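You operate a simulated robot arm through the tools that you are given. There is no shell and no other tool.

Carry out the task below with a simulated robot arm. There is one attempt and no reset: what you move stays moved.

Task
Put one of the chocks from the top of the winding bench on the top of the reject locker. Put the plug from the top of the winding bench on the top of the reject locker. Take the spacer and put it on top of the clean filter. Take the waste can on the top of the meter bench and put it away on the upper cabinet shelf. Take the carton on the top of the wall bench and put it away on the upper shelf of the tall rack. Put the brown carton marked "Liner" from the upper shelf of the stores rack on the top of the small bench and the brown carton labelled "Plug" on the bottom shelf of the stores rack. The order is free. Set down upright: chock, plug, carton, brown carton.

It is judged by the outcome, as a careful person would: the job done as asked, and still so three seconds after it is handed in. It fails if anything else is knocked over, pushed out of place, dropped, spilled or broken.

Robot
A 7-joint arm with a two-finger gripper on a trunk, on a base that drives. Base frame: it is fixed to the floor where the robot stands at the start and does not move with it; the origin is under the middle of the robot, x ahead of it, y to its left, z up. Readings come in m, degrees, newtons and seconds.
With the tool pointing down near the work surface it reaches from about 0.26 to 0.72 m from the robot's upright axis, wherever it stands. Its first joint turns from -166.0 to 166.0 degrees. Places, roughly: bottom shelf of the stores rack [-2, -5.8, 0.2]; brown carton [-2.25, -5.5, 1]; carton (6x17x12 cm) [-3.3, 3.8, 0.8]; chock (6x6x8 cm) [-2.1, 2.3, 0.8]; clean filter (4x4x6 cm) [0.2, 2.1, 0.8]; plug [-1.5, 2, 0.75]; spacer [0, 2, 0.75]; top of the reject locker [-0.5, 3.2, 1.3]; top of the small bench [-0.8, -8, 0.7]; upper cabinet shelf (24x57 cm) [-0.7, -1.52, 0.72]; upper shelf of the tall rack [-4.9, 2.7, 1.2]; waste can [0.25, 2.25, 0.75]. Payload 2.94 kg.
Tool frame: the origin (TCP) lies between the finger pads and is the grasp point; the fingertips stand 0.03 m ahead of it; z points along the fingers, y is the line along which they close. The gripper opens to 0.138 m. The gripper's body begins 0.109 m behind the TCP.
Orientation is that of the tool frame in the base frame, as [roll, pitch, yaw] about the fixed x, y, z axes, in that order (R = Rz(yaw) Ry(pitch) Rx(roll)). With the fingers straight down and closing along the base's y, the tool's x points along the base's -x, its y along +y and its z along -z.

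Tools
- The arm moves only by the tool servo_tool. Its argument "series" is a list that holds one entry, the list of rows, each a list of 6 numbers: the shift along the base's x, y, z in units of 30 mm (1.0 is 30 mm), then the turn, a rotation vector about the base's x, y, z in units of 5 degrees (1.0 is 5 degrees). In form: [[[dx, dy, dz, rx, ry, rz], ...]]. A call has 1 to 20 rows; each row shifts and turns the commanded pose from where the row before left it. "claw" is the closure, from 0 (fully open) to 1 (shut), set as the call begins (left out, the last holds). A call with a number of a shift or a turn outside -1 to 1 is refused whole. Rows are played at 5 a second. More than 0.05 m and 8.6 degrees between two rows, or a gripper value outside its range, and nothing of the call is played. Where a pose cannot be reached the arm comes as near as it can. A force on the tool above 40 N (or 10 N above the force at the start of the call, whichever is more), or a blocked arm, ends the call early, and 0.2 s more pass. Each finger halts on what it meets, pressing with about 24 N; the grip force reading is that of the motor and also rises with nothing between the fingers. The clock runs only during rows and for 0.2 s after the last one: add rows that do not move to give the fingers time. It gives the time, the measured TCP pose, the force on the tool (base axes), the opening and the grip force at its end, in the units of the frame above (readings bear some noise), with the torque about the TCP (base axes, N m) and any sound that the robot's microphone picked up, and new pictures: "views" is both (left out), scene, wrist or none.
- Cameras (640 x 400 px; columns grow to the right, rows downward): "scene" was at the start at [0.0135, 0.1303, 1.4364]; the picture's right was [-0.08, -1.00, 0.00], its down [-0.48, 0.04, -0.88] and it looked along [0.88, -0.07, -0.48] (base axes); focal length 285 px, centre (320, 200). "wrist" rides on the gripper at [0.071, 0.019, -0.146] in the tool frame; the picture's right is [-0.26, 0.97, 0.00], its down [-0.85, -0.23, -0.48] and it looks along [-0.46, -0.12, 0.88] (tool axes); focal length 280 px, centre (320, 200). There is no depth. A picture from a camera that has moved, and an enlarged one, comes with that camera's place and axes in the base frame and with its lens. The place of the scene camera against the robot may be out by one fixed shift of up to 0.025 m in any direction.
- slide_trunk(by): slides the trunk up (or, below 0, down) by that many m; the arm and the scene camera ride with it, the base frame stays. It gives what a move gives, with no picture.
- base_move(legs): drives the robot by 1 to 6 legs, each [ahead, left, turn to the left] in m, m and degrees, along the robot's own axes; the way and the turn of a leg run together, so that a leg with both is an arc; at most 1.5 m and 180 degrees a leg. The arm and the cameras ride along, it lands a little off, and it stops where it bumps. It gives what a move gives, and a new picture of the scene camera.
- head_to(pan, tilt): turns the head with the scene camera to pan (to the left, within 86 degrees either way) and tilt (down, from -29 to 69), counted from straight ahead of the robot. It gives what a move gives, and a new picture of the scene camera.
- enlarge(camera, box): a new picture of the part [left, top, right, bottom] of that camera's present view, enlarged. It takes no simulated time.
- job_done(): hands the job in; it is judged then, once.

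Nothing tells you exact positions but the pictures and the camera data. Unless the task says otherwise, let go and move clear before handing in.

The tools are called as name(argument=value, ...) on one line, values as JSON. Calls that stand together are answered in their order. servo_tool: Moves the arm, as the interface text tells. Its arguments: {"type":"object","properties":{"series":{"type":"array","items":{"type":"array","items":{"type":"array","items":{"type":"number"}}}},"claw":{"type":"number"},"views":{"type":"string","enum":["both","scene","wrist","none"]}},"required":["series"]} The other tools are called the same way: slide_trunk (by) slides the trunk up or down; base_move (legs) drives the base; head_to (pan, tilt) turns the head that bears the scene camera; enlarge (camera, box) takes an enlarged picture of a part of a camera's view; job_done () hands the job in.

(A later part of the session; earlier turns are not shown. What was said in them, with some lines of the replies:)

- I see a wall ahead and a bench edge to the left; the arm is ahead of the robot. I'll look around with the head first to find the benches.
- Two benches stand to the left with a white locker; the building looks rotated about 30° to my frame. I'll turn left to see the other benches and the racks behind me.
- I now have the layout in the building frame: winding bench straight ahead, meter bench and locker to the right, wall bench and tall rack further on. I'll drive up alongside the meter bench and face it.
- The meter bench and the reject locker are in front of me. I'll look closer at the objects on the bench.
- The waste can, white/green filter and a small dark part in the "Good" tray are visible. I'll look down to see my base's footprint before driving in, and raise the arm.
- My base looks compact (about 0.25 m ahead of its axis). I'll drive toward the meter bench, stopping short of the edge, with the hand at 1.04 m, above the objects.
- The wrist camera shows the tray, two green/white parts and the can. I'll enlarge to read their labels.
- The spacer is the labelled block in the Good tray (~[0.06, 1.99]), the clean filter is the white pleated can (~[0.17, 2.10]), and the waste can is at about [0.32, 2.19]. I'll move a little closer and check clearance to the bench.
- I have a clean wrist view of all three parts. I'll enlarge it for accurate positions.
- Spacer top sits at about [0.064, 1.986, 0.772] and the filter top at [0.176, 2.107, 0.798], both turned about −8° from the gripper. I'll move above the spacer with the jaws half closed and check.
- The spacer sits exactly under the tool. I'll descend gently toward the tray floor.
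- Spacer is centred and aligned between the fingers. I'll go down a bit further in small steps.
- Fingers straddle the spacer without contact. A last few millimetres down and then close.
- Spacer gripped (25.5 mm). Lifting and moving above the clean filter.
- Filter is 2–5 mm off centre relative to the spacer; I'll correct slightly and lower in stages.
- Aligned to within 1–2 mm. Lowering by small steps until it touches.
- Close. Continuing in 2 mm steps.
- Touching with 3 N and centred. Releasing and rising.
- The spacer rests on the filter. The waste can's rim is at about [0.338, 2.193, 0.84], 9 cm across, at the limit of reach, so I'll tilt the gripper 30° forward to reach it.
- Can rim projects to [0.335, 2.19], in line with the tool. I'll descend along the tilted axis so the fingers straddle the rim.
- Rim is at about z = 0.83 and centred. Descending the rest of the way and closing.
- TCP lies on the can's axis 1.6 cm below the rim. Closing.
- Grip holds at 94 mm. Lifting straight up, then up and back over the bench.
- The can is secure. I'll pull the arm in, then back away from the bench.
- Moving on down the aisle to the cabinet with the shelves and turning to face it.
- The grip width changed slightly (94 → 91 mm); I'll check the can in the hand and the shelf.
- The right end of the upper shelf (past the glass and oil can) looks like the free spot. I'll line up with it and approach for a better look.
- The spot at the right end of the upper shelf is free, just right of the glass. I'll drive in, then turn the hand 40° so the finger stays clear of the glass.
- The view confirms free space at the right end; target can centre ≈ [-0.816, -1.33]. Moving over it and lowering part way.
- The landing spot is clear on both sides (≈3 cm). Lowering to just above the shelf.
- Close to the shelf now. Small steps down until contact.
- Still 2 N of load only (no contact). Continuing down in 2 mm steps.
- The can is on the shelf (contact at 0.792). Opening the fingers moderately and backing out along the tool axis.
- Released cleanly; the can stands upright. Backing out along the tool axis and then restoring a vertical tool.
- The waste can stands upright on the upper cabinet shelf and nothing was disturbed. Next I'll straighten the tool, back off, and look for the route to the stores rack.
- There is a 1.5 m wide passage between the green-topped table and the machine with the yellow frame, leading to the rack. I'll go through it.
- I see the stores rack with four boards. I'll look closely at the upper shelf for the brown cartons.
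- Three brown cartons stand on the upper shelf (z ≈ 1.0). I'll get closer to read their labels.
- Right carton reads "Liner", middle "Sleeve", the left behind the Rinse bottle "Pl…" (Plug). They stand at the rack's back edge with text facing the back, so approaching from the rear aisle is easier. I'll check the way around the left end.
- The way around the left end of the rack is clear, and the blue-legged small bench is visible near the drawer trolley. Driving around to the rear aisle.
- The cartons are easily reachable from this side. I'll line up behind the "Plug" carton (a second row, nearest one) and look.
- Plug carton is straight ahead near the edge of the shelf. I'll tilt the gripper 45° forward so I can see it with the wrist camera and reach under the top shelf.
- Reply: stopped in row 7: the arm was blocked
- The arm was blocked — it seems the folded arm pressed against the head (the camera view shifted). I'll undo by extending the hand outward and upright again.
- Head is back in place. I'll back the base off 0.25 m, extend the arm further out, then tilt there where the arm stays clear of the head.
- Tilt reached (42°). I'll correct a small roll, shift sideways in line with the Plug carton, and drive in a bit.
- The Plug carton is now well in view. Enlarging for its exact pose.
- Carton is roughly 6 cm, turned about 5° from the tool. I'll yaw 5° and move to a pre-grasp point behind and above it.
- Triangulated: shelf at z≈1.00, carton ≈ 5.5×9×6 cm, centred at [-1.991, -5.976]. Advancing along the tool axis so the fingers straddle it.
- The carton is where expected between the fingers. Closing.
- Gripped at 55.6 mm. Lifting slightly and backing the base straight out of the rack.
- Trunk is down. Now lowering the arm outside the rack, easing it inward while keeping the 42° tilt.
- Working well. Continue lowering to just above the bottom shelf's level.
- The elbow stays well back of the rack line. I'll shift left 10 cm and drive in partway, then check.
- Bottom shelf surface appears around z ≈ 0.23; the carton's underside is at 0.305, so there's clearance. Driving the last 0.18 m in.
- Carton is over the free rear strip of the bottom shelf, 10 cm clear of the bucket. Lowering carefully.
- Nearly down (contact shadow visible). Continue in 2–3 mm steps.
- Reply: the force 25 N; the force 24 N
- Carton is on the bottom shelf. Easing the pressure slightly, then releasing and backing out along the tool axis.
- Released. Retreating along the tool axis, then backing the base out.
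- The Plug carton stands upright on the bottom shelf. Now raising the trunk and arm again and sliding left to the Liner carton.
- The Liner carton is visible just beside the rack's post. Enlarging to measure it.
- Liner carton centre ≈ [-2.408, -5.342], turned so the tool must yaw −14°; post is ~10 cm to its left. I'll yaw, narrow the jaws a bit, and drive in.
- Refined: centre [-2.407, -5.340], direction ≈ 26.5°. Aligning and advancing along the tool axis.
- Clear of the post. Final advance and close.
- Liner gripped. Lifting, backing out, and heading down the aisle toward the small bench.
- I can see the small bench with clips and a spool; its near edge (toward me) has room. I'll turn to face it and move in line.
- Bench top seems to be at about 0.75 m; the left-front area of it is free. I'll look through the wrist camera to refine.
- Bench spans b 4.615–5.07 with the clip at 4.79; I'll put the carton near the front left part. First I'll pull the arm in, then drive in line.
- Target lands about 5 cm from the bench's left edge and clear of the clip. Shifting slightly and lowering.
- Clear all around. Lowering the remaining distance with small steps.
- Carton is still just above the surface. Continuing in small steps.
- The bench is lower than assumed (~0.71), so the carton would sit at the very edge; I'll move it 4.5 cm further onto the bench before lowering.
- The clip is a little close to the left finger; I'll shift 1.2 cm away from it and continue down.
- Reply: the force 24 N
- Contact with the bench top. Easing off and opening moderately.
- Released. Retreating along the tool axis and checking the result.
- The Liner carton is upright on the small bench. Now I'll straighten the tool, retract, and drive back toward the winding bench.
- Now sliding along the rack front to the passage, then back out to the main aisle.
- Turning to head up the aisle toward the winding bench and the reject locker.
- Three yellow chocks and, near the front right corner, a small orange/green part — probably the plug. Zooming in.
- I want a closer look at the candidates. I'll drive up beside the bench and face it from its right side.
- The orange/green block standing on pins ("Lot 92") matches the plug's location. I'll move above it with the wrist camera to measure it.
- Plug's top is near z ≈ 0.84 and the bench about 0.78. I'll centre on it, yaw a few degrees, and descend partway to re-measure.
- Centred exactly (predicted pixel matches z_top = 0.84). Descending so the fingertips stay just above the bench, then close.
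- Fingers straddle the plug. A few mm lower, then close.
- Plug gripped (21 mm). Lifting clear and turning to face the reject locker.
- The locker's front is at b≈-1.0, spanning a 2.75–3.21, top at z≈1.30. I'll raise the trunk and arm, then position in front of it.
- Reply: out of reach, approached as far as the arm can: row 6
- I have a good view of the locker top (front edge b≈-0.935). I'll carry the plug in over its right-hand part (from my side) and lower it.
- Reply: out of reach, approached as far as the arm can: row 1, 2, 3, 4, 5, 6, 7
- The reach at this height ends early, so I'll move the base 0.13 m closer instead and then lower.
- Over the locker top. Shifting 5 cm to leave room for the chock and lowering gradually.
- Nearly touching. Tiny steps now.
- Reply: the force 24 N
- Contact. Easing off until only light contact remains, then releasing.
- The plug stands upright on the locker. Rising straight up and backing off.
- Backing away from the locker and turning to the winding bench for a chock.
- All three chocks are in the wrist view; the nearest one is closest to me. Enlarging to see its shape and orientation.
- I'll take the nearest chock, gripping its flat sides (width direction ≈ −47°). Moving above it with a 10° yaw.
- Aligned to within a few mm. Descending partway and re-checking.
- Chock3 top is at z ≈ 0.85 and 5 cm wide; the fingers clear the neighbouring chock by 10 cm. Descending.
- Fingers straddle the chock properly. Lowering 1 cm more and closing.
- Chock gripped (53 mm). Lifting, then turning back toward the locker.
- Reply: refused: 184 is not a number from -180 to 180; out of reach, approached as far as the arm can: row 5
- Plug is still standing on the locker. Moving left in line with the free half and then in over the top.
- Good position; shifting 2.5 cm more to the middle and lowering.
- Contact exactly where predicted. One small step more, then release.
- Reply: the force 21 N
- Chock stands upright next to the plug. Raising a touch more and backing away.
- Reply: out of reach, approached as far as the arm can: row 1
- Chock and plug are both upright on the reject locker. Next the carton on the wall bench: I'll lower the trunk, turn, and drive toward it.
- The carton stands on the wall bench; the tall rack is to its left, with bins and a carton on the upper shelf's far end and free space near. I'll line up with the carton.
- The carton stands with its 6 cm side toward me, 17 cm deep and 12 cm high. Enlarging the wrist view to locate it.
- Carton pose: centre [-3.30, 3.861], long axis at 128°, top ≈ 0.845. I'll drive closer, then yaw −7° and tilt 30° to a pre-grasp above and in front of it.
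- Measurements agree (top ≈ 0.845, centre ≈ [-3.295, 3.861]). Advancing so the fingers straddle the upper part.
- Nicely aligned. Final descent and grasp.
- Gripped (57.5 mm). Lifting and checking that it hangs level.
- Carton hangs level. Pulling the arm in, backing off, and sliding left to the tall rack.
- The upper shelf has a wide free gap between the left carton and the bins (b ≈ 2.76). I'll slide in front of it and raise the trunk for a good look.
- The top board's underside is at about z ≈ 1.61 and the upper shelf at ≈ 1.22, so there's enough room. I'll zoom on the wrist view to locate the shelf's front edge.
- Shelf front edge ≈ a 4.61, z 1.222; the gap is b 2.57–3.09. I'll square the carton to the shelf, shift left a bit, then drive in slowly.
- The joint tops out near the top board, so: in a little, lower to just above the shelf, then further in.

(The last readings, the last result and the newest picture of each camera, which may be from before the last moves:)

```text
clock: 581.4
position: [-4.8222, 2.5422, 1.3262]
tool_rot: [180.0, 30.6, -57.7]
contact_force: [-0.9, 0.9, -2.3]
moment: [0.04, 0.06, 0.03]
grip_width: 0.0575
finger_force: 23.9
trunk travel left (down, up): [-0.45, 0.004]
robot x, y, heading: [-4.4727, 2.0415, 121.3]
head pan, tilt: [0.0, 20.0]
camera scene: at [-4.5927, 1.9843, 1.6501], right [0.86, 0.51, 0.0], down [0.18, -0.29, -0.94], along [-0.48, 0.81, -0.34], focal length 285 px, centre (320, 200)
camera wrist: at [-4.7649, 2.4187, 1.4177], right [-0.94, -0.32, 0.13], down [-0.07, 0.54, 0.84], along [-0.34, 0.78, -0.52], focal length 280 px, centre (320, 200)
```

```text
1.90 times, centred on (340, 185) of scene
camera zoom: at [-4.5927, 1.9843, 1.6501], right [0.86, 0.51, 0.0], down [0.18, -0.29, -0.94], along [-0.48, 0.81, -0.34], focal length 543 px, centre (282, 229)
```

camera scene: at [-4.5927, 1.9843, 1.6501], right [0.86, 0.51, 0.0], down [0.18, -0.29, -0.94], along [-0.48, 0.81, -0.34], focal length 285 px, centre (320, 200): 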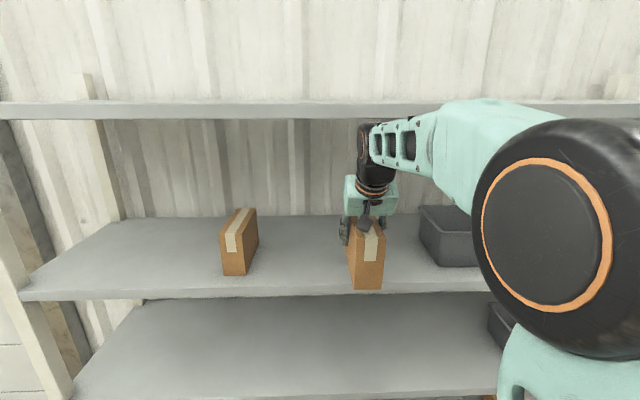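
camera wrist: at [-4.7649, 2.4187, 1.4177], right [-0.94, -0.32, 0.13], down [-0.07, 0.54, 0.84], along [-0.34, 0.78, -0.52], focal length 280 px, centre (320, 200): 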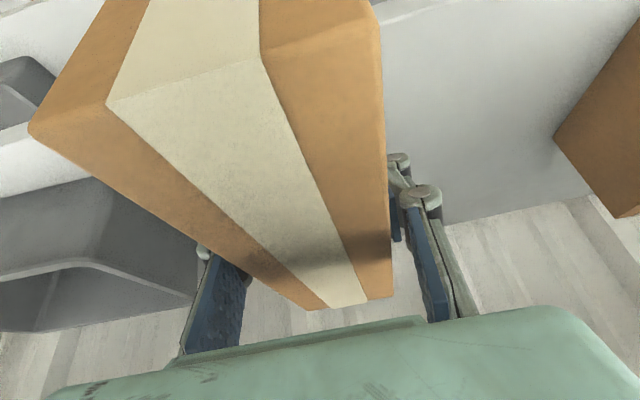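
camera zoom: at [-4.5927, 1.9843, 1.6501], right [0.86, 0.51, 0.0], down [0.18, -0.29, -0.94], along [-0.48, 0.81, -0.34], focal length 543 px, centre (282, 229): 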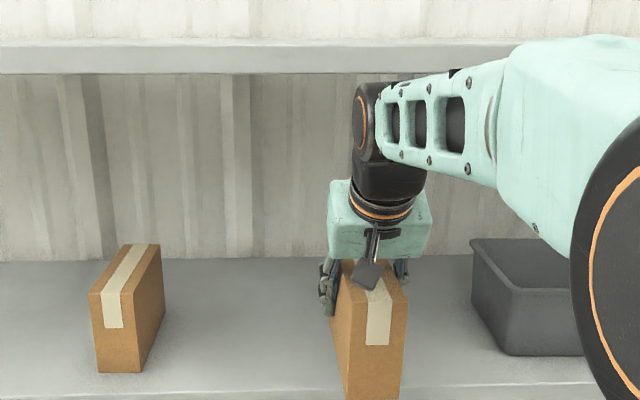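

The joint now sits below the board's underside. Lowering 1 cm more and moving 5.5 cm further in with the arm.

servo_tool(series=[[[0, 0, -0.3, 0, 0, 0], [-0.47, 0.785, 0, 0, 0, 0], [-0.47, 0.785, 0, 0, 0, 0], [0, 0, 0, 0, 0, 0]]])

enlarge(camera="scene", box=[220, 80, 460, 290])

```text
clock: 582.4
position: [-4.85, 2.589, 1.3193]
tool_rot: [-180.0, 30.7, -57.7]
contact_force: [0.0, 1.0, -4.2]
moment: [0.05, 0.06, -0.01]
grip_width: 0.0574
finger_force: 24.1
trunk travel left (down, up): [-0.45, 0.004]
robot x, y, heading: [-4.4703, 2.0382, 121.0]
head pan, tilt: [0.0, 20.0]
camera scene: at [-4.5925, 1.9839, 1.6501], right [0.86, 0.51, 0.0], down [0.18, -0.29, -0.94], along [-0.48, 0.81, -0.34], focal length 285 px, centre (320, 200)
camera wrist: at [-4.7928, 2.4648, 1.4088], right [-0.94, -0.32, 0.13], down [-0.07, 0.54, 0.84], along [-0.34, 0.78, -0.52], focal length 280 px, centre (320, 200)
```

scene: 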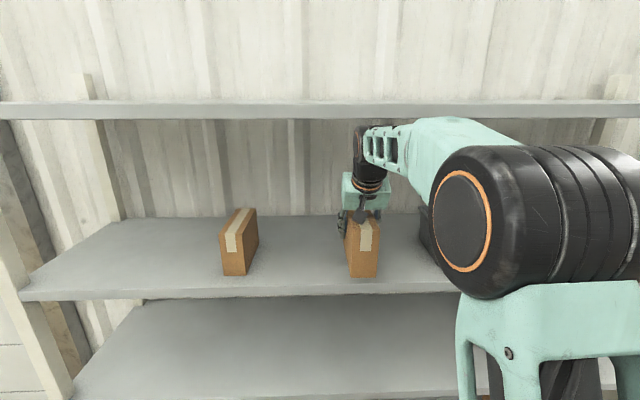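
wrist: 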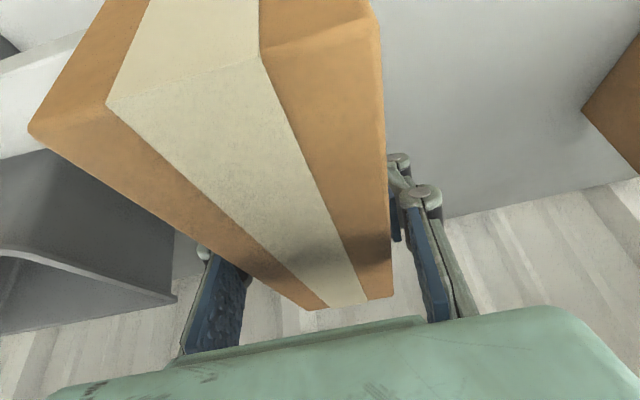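

```text
1.90 times, centred on (340, 185) of scene
camera zoom: at [-4.5925, 1.9839, 1.6501], right [0.86, 0.51, 0.0], down [0.18, -0.29, -0.94], along [-0.48, 0.81, -0.34], focal length 543 px, centre (282, 229)
```

zoom: 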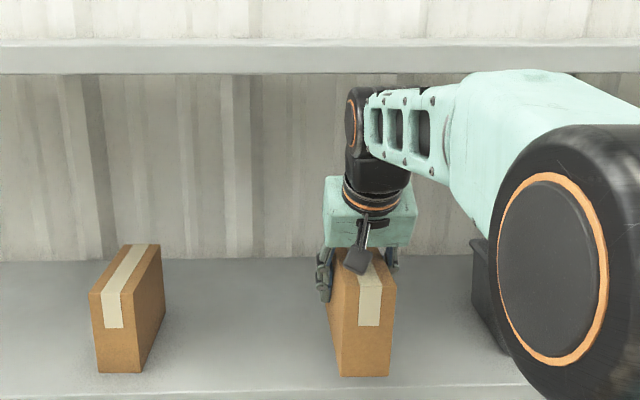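

Clear all around. Lowering in small steps to the shelf.

servo_tool(series=[[[0, 0, -0.15, 0, 0, 0], [0, 0, -0.1, 0, 0, 0], [0, 0, 0, 0, 0, 0]]], views="none")

servo_tool(series=[[[0, 0, -0.1, 0, 0, 0], [0, 0, -0.1, 0, 0, 0], [0, 0, 0, 0, 0, 0]]], views="none")

enlarge(camera="scene", box=[300, 160, 420, 300])

```text
clock: 583.2
position: [-4.8497, 2.5882, 1.3116]
tool_rot: [-180.0, 30.6, -57.7]
contact_force: [-0.8, -0.4, -1.7]
moment: [0.08, 0.07, -0.01]
grip_width: 0.0572
finger_force: 24.2
trunk travel left (down, up): [-0.45, 0.004]
robot x, y, heading: [-4.4745, 2.0391, 121.1]
head pan, tilt: [0.0, 20.0]
```

```text
clock: 584.0
position: [-4.8494, 2.5896, 1.3051]
tool_rot: [180.0, 30.6, -57.7]
contact_force: [0.2, -0.3, -2.6]
moment: [0.05, 0.06, -0.01]
grip_width: 0.0574
finger_force: 24.0
trunk travel left (down, up): [-0.45, 0.004]
robot x, y, heading: [-4.474, 2.0384, 120.8]
head pan, tilt: [0.0, 20.0]
```

```text
2.86 times, centred on (360, 230) of scene
camera zoom: at [-4.5927, 1.9843, 1.6501], right [0.86, 0.51, 0.0], down [0.18, -0.29, -0.94], along [-0.48, 0.81, -0.34], focal length 814 px, centre (206, 114)
```

zoom: 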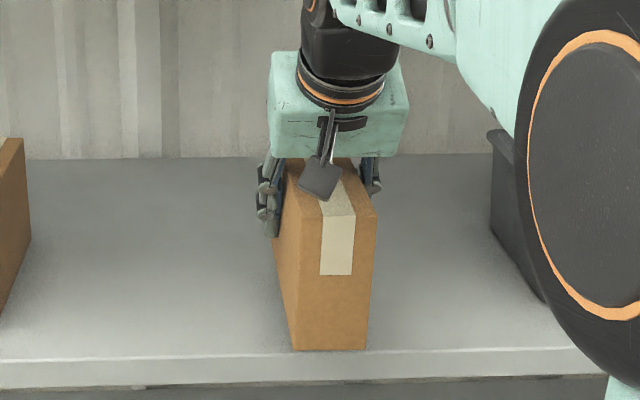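

The carton's front is right at the shelf edge; I'll raise it a few mm and move it 3.5 cm deeper.

servo_tool(series=[[[0, 0, 0.15, 0, 0, 0], [-0.3, 0.5, 0, 0, 0, 0], [-0.3, 0.5, 0, 0, 0, 0], [0, 0, 0, 0, 0, 0]]], views="none")

servo_tool(series=[[[0, 0, -0.1, 0, 0, 0], [0, 0, -0.1, 0, 0, 0], [0, 0, 0, 0, 0, 0]]], views="none")

enlarge(camera="scene", box=[300, 90, 420, 300])

```text
clock: 585.0
position: [-4.8676, 2.6195, 1.3096]
tool_rot: [180.0, 30.5, -57.7]
contact_force: [-0.3, -0.7, -3.3]
moment: [0.08, 0.06, -0.01]
grip_width: 0.0572
finger_force: 24.0
trunk travel left (down, up): [-0.45, 0.004]
robot x, y, heading: [-4.472, 2.0378, 120.9]
head pan, tilt: [0.0, 20.0]
```

```text
clock: 585.8
position: [-4.8671, 2.6205, 1.3044]
tool_rot: [180.0, 30.6, -57.7]
contact_force: [-0.3, -0.2, -2.4]
moment: [0.05, 0.05, 0.0]
grip_width: 0.0575
finger_force: 24.1
trunk travel left (down, up): [-0.45, 0.004]
robot x, y, heading: [-4.4717, 2.0383, 121.0]
head pan, tilt: [0.0, 20.0]
```

```text
1.90 times, centred on (360, 195) of scene
camera zoom: at [-4.5927, 1.9843, 1.6501], right [0.86, 0.51, 0.0], down [0.18, -0.29, -0.94], along [-0.48, 0.81, -0.34], focal length 543 px, centre (244, 210)
```

zoom: 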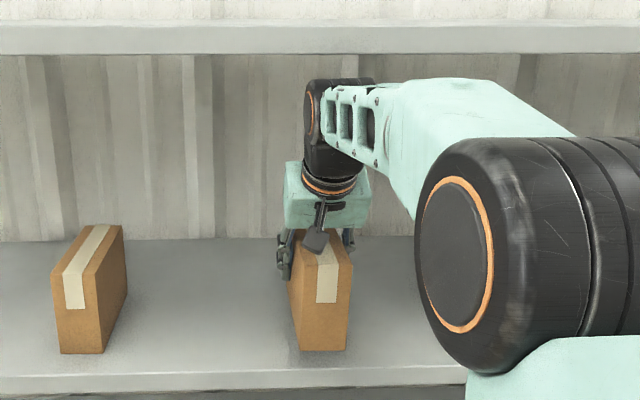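

Good depth now. Lowering in 2 mm steps to contact.

servo_tool(series=[[[0, 0, -0.08, 0, 0, 0], [0, 0, 0, 0, 0, 0]]], views="none")

servo_tool(series=[[[0, 0, -0.08, 0, 0, 0], [0, 0, 0, 0, 0, 0]]], views="none")

servo_tool(series=[[[0, 0, -0.08, 0, 0, 0], [0, 0, 0, 0, 0, 0]]], views="none")

servo_tool(series=[[[0, 0, -0.08, 0, 0, 0], [0, 0, 0, 0, 0, 0]]], views="wrist")

enlarge(camera="scene", box=[300, 160, 420, 300])

```text
clock: 586.4
position: [-4.8663, 2.6197, 1.302]
tool_rot: [-180.0, 30.6, -57.8]
contact_force: [0.0, 0.7, -2.9]
moment: [0.1, 0.08, -0.02]
grip_width: 0.0573
finger_force: 23.6
trunk travel left (down, up): [-0.45, 0.004]
robot x, y, heading: [-4.472, 2.04, 120.9]
head pan, tilt: [0.0, 20.0]
```

```text
clock: 587.0
position: [-4.8654, 2.6211, 1.2982]
tool_rot: [-180.0, 30.5, -57.7]
contact_force: [0.4, 0.5, -3.3]
moment: [0.07, 0.03, 0.0]
grip_width: 0.0576
finger_force: 24.2
trunk travel left (down, up): [-0.45, 0.004]
robot x, y, heading: [-4.4738, 2.04, 121.1]
head pan, tilt: [0.0, 20.0]
```

```text
clock: 587.6
position: [-4.867, 2.6207, 1.2957]
tool_rot: [-180.0, 30.6, -57.7]
contact_force: [-0.1, -0.6, -3.4]
moment: [0.09, 0.06, -0.03]
grip_width: 0.0574
finger_force: 23.7
trunk travel left (down, up): [-0.45, 0.004]
robot x, y, heading: [-4.4734, 2.0389, 120.9]
head pan, tilt: [0.0, 20.0]
```

```text
clock: 588.2
position: [-4.8655, 2.6209, 1.293]
tool_rot: [179.9, 30.5, -57.7]
contact_force: [0.7, 0.7, -2.7]
moment: [0.05, 0.02, 0.02]
grip_width: 0.0574
finger_force: 23.8
trunk travel left (down, up): [-0.45, 0.004]
robot x, y, heading: [-4.4738, 2.0406, 121.2]
head pan, tilt: [0.0, 20.0]
camera wrist: at [-4.8106, 2.4958, 1.3839], right [-0.94, -0.32, 0.13], down [-0.07, 0.54, 0.84], along [-0.34, 0.78, -0.52], focal length 280 px, centre (320, 200)
```

wrist: 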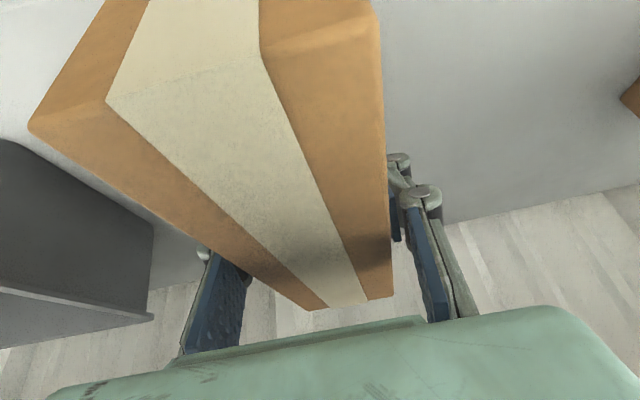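

```text
2.86 times, centred on (360, 230) of scene
camera zoom: at [-4.5927, 1.9843, 1.6501], right [0.86, 0.51, 0.0], down [0.18, -0.29, -0.94], along [-0.48, 0.81, -0.34], focal length 814 px, centre (206, 114)
```

zoom: 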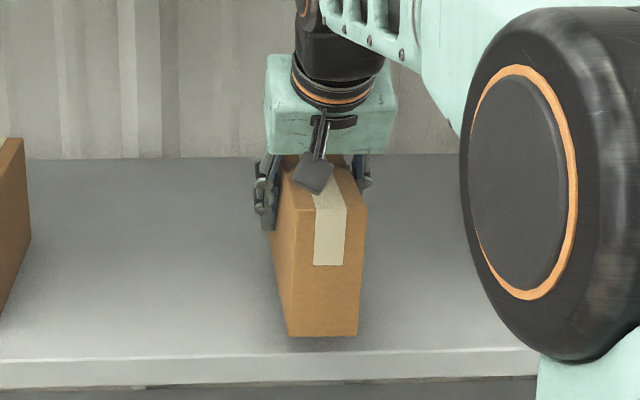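

Still free. Continuing.

servo_tool(series=[[[0, 0, -0.1, 0, 0, 0], [0, 0, -0.08, 0, 0, 0], [0, 0, 0, 0, 0, 0]]], views="none")

servo_tool(series=[[[0, 0, -0.08, 0, 0, 0], [0, 0, -0.08, 0, 0, 0], [0, 0, 0, 0, 0, 0]]], views="none")

servo_tool(series=[[[0, 0, -0.08, 0, 0, 0], [0, 0, 0, 0, 0, 0]]], views="none")

enlarge(camera="scene", box=[300, 160, 420, 300])

```text
clock: 589.0
position: [-4.8675, 2.6206, 1.2882]
tool_rot: [180.0, 30.6, -57.8]
contact_force: [0.1, 0.1, -2.0]
moment: [0.07, 0.07, 0.0]
grip_width: 0.0573
finger_force: 24.5
trunk travel left (down, up): [-0.45, 0.004]
robot x, y, heading: [-4.4722, 2.0376, 120.8]
head pan, tilt: [0.0, 20.0]
```

```text
clock: 589.8
position: [-4.866, 2.6203, 1.284]
tool_rot: [-180.0, 30.6, -57.7]
contact_force: [0.5, 0.3, -2.7]
moment: [0.06, 0.05, -0.01]
grip_width: 0.0573
finger_force: 23.6
trunk travel left (down, up): [-0.45, 0.004]
robot x, y, heading: [-4.4707, 2.0379, 120.7]
head pan, tilt: [0.0, 20.0]
```

```text
clock: 590.4
position: [-4.8666, 2.62, 1.2815]
tool_rot: [179.9, 30.6, -57.6]
contact_force: [-0.4, 0.2, -3.2]
moment: [0.1, 0.04, -0.04]
grip_width: 0.0575
finger_force: 23.6
trunk travel left (down, up): [-0.45, 0.004]
robot x, y, heading: [-4.4727, 2.04, 120.9]
head pan, tilt: [0.0, 20.0]
```

```text
2.86 times, centred on (360, 230) of scene
camera zoom: at [-4.5927, 1.9843, 1.6501], right [0.86, 0.51, 0.0], down [0.18, -0.29, -0.94], along [-0.48, 0.81, -0.34], focal length 814 px, centre (206, 114)
```

zoom: 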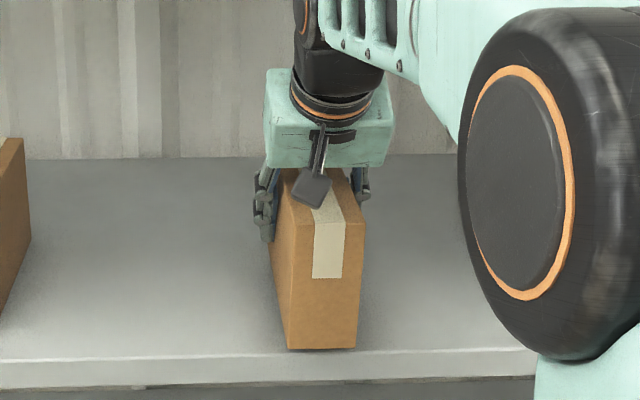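

The shelf is slightly lower than estimated, so I'll go another 3 cm deeper before setting down.

servo_tool(series=[[[-0.26, 0.43, 0, 0, 0, 0], [-0.26, 0.43, 0, 0, 0, 0], [0, 0, 0, 0, 0, 0]]], views="none")

servo_tool(series=[[[0, 0, -0.08, 0, 0, 0], [0, 0, 0, 0, 0, 0]]], views="none")

servo_tool(series=[[[0, 0, -0.08, 0, 0, 0], [0, 0, 0, 0, 0, 0]]], views="none")

enlarge(camera="scene", box=[300, 160, 420, 300])

```text
clock: 591.2
position: [-4.8811, 2.6451, 1.2812]
tool_rot: [-180.0, 30.6, -57.7]
contact_force: [-0.3, 0.7, -2.7]
moment: [0.05, 0.07, -0.02]
grip_width: 0.0575
finger_force: 23.9
trunk travel left (down, up): [-0.45, 0.004]
robot x, y, heading: [-4.476, 2.0361, 120.8]
head pan, tilt: [0.0, 20.0]
```

```text
clock: 591.8
position: [-4.8829, 2.6459, 1.2792]
tool_rot: [-180.0, 30.6, -57.7]
contact_force: [0.5, 1.1, -3.0]
moment: [0.07, 0.07, 0.01]
grip_width: 0.0577
finger_force: 23.8
trunk travel left (down, up): [-0.45, 0.004]
robot x, y, heading: [-4.4738, 2.0386, 120.9]
head pan, tilt: [0.0, 20.0]
```

```text
clock: 592.4
position: [-4.8825, 2.6452, 1.2779]
tool_rot: [-180.0, 30.7, -57.7]
contact_force: [0.5, -0.9, -3.2]
moment: [0.07, 0.01, -0.01]
grip_width: 0.0573
finger_force: 23.3
trunk travel left (down, up): [-0.45, 0.004]
robot x, y, heading: [-4.4721, 2.0391, 121.0]
head pan, tilt: [0.0, 20.0]
```

```text
2.86 times, centred on (360, 230) of scene
camera zoom: at [-4.5927, 1.9843, 1.6501], right [0.86, 0.51, 0.0], down [0.18, -0.29, -0.94], along [-0.48, 0.81, -0.34], focal length 814 px, centre (206, 114)
```

zoom: 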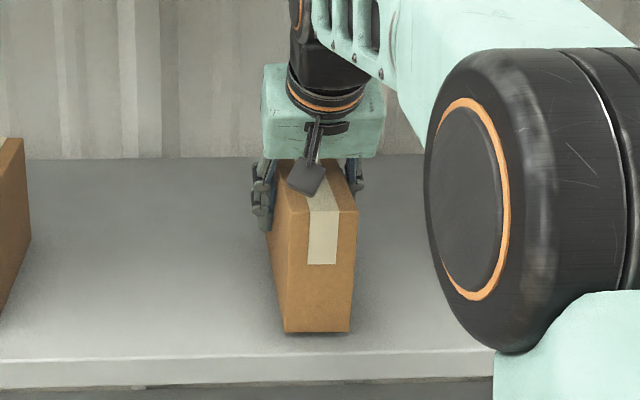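

servo_tool(series=[[[0, 0, -0.1, 0, 0, 0], [0, 0, 0, 0, 0, 0]]], views="none")

servo_tool(series=[[[0, 0, -0.1, 0, 0, 0], [0, 0, 0, 0, 0, 0]]], views="none")

servo_tool(series=[[[0, 0, -0.08, 0, 0, 0], [0, 0, 0, 0, 0, 0]]], views="none")

servo_tool(series=[[[0, 0, -0.08, 0, 0, 0], [0, 0, 0, 0, 0, 0]]], views="none")

enlarge(camera="scene", box=[300, 160, 420, 300])

```text
clock: 593.0
position: [-4.8826, 2.6444, 1.2733]
tool_rot: [180.0, 30.6, -57.7]
contact_force: [-0.2, -0.4, -3.4]
moment: [0.05, 0.04, 0.04]
grip_width: 0.0575
finger_force: 24.3
trunk travel left (down, up): [-0.45, 0.004]
robot x, y, heading: [-4.4747, 2.0391, 120.9]
head pan, tilt: [0.0, 20.0]
```

```text
clock: 593.6
position: [-4.8835, 2.6457, 1.2712]
tool_rot: [180.0, 30.6, -57.7]
contact_force: [0.9, -1.3, -2.5]
moment: [0.08, 0.05, -0.01]
grip_width: 0.0575
finger_force: 23.6
trunk travel left (down, up): [-0.45, 0.004]
robot x, y, heading: [-4.4719, 2.0413, 121.0]
head pan, tilt: [0.0, 20.0]
```

```text
clock: 594.2
position: [-4.8818, 2.6459, 1.2701]
tool_rot: [-180.0, 30.7, -57.7]
contact_force: [-0.4, -0.3, 2.5]
moment: [-0.2, -0.27, -0.02]
grip_width: 0.0575
finger_force: 23.2
trunk travel left (down, up): [-0.45, 0.004]
robot x, y, heading: [-4.4733, 2.0417, 120.7]
head pan, tilt: [0.0, 20.0]
```

```text
clock: 594.8
position: [-4.8824, 2.647, 1.2678]
tool_rot: [179.9, 30.7, -57.7]
contact_force: [-2.6, 2.2, 5.7]
moment: [-0.44, -0.48, -0.01]
grip_width: 0.0573
finger_force: 24.2
trunk travel left (down, up): [-0.45, 0.004]
robot x, y, heading: [-4.4736, 2.0376, 120.8]
head pan, tilt: [0.0, 20.0]
```

```text
2.86 times, centred on (360, 230) of scene
camera zoom: at [-4.5927, 1.9838, 1.6501], right [0.86, 0.51, 0.0], down [0.18, -0.29, -0.94], along [-0.48, 0.81, -0.34], focal length 814 px, centre (206, 114)
```

zoom: 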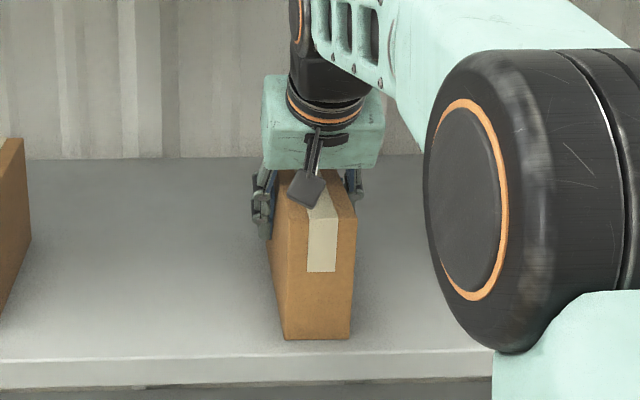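

Contact — near end first. Pressing 2 mm more to level it, then releasing.

servo_tool(series=[[[0, 0, -0.08, 0, 0, 0], [0, 0, 0, 0, 0, 0]]], views="none")

servo_tool(series=[[[0, 0, 0, 0, 0, 0], [0, 0, 0, 0, 0, 0], [0, 0, 0, 0, 0, 0]]], claw=0.4, views="wrist")

enlarge(camera="scene", box=[300, 160, 420, 300])

```text
clock: 595.4
position: [-4.8819, 2.6459, 1.2657]
tool_rot: [-180.0, 30.9, -57.7]
contact_force: [-4.5, 4.8, 11.4]
moment: [0.13, 0.0, 0.08]
grip_width: 0.0573
finger_force: 24.2
trunk travel left (down, up): [-0.45, 0.004]
robot x, y, heading: [-4.4739, 2.0376, 120.9]
head pan, tilt: [0.0, 20.0]
```

```text
clock: 596.2
position: [-4.8825, 2.6464, 1.2639]
tool_rot: [-179.9, 30.5, -57.7]
contact_force: [0.0, 0.2, 0.6]
moment: [-0.02, -0.03, 0.0]
grip_width: 0.0826
finger_force: 0.2
trunk travel left (down, up): [-0.45, 0.004]
robot x, y, heading: [-4.4724, 2.0422, 121.1]
head pan, tilt: [0.0, 20.0]
camera wrist: at [-4.8254, 2.5213, 1.3546], right [-0.94, -0.32, 0.13], down [-0.07, 0.54, 0.84], along [-0.34, 0.78, -0.52], focal length 280 px, centre (320, 200)
```

wrist: 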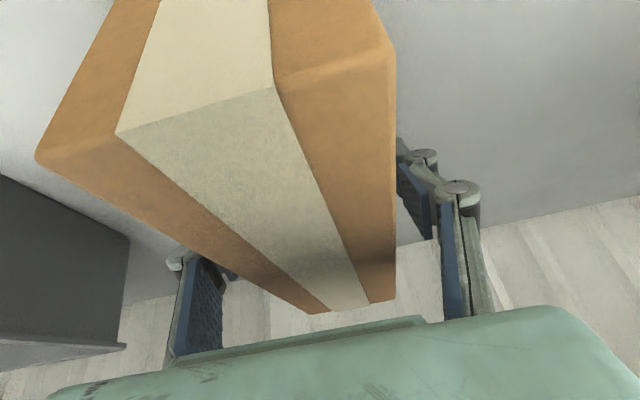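

```text
2.86 times, centred on (360, 230) of scene
camera zoom: at [-4.5924, 1.9838, 1.6501], right [0.86, 0.51, 0.0], down [0.18, -0.29, -0.94], along [-0.48, 0.81, -0.34], focal length 814 px, centre (206, 114)
```

zoom: 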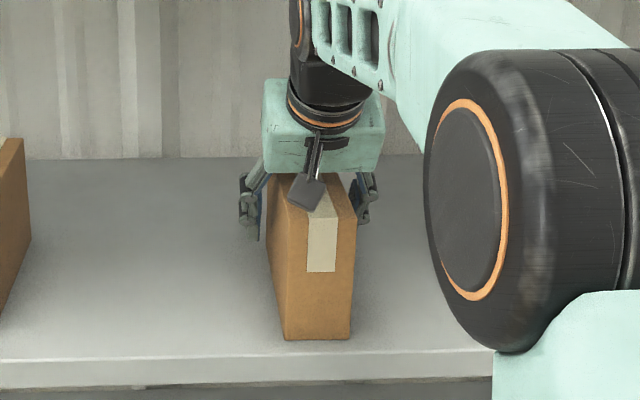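

Released and standing. Withdrawing back-and-up between the carton and the top board, then backing the base away.

servo_tool(series=[[[0.36, -0.58, 0.3, 0, 0, 0], [0.36, -0.58, 0.4, 0, 0, 0], [0.36, -0.58, 0.5, 0, 0, 0], [0.36, -0.58, 0.5, 0, 0, 0], [0.36, -0.58, 0.5, 0, 0, 0], [0.36, -0.58, 0.5, 0, 0, 0], [0, 0, 0, 0, 0, 0]]], views="wrist")

base_move(legs=[[-0.45, 0, 0]])

enlarge(camera="scene", box=[200, 90, 440, 290])

```text
clock: 597.8
position: [-4.8173, 2.5407, 1.3418]
tool_rot: [180.0, 30.6, -57.7]
contact_force: [-0.6, 0.4, -0.2]
moment: [0.01, -0.02, 0.02]
grip_width: 0.0829
finger_force: 0.0
trunk travel left (down, up): [-0.45, 0.004]
robot x, y, heading: [-4.4759, 2.0396, 120.8]
head pan, tilt: [0.0, 20.0]
camera wrist: at [-4.761, 2.4162, 1.4343], right [-0.94, -0.32, 0.13], down [-0.07, 0.54, 0.84], along [-0.34, 0.78, -0.52], focal length 280 px, centre (320, 200)
```

wrist: 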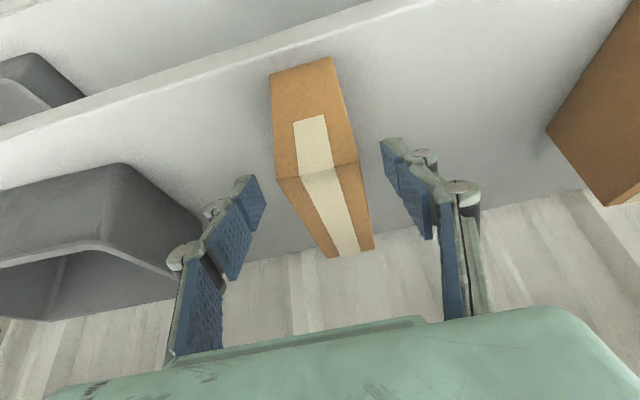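

```text
clock: 600.5
position: [-4.5838, 2.1533, 1.3437]
tool_rot: [180.0, 30.6, -57.9]
contact_force: [0.3, -0.2, -0.7]
moment: [0.03, 0.01, -0.03]
grip_width: 0.0826
finger_force: 0.0
trunk travel left (down, up): [-0.45, 0.004]
robot x, y, heading: [-4.2394, 1.6491, 120.7]
head pan, tilt: [0.0, 20.0]
camera scene: at [-4.3605, 1.5951, 1.6501], right [0.86, 0.51, 0.0], down [0.17, -0.29, -0.94], along [-0.48, 0.81, -0.34], focal length 285 px, centre (320, 200)
```

scene: 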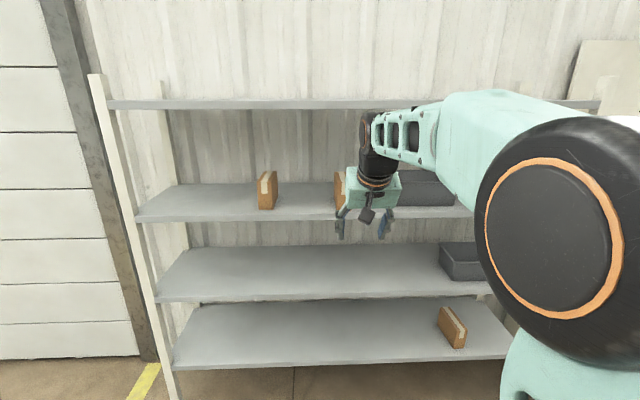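

```text
2.00 times, centred on (320, 190) of scene
camera zoom: at [-4.3605, 1.5951, 1.6501], right [0.86, 0.51, 0.0], down [0.17, -0.29, -0.94], along [-0.48, 0.81, -0.34], focal length 570 px, centre (320, 220)
```

zoom: 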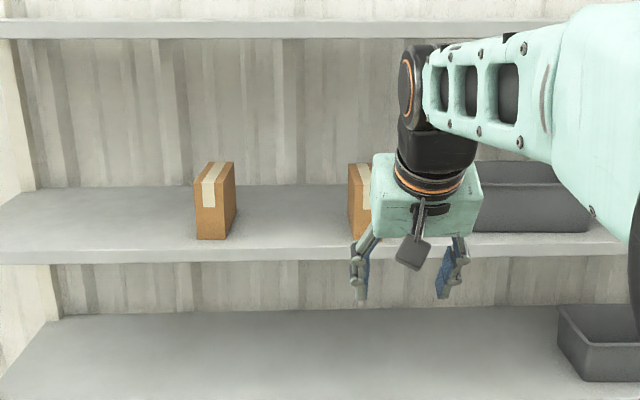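

Everything is where it was asked to go:

- **Reject locker:** one chock and the plug are upright on top. I took the orange and green "Lot 92" block with pins as the plug, because no part on the bench was labelled "Plug".
- **Clean filter:** the spacer is on top of it.
- **Cabinet:** the waste can is on the upper shelf.
- **Tall rack:** the carton from the wall bench is standing on the upper shelf.
- **Stores rack:** the "Plug" carton is on the bottom shelf.
- **Small bench:** the "Liner" carton is on top.

The gripper is empty and clear of the rack, so I'm handing the job in.

job_done()

```text
The job is handed in.
```

I moved all seven items and handed the job in; nothing was knocked over or dropped that I could see. I checked each placement on camera right after letting go, but I didn't go back for a final look at them all.

- **Reject locker:** one chock and the plug are upright on top. No part on the winding bench was labelled "Plug". I took the orange and green block with pins, marked "Lot 92", because its shape and position fit best.
- **Clean filter:** the spacer is on top of it.
- **Upper cabinet shelf:** the waste can is at the right-hand end, clear of the glass and oil can.
- **Tall rack, upper shelf:** the carton from the wall bench is standing between the other carton and the bins.
- **Small bench:** the "Liner" carton is upright on top, near the front left.
- **Stores rack, bottom shelf:** the "Plug" carton is upright at the back, clear of the bucket.

While I was working at the stores rack, the arm briefly pressed against the robot's own camera head and stopped. I backed it off and the camera view returned to normal.
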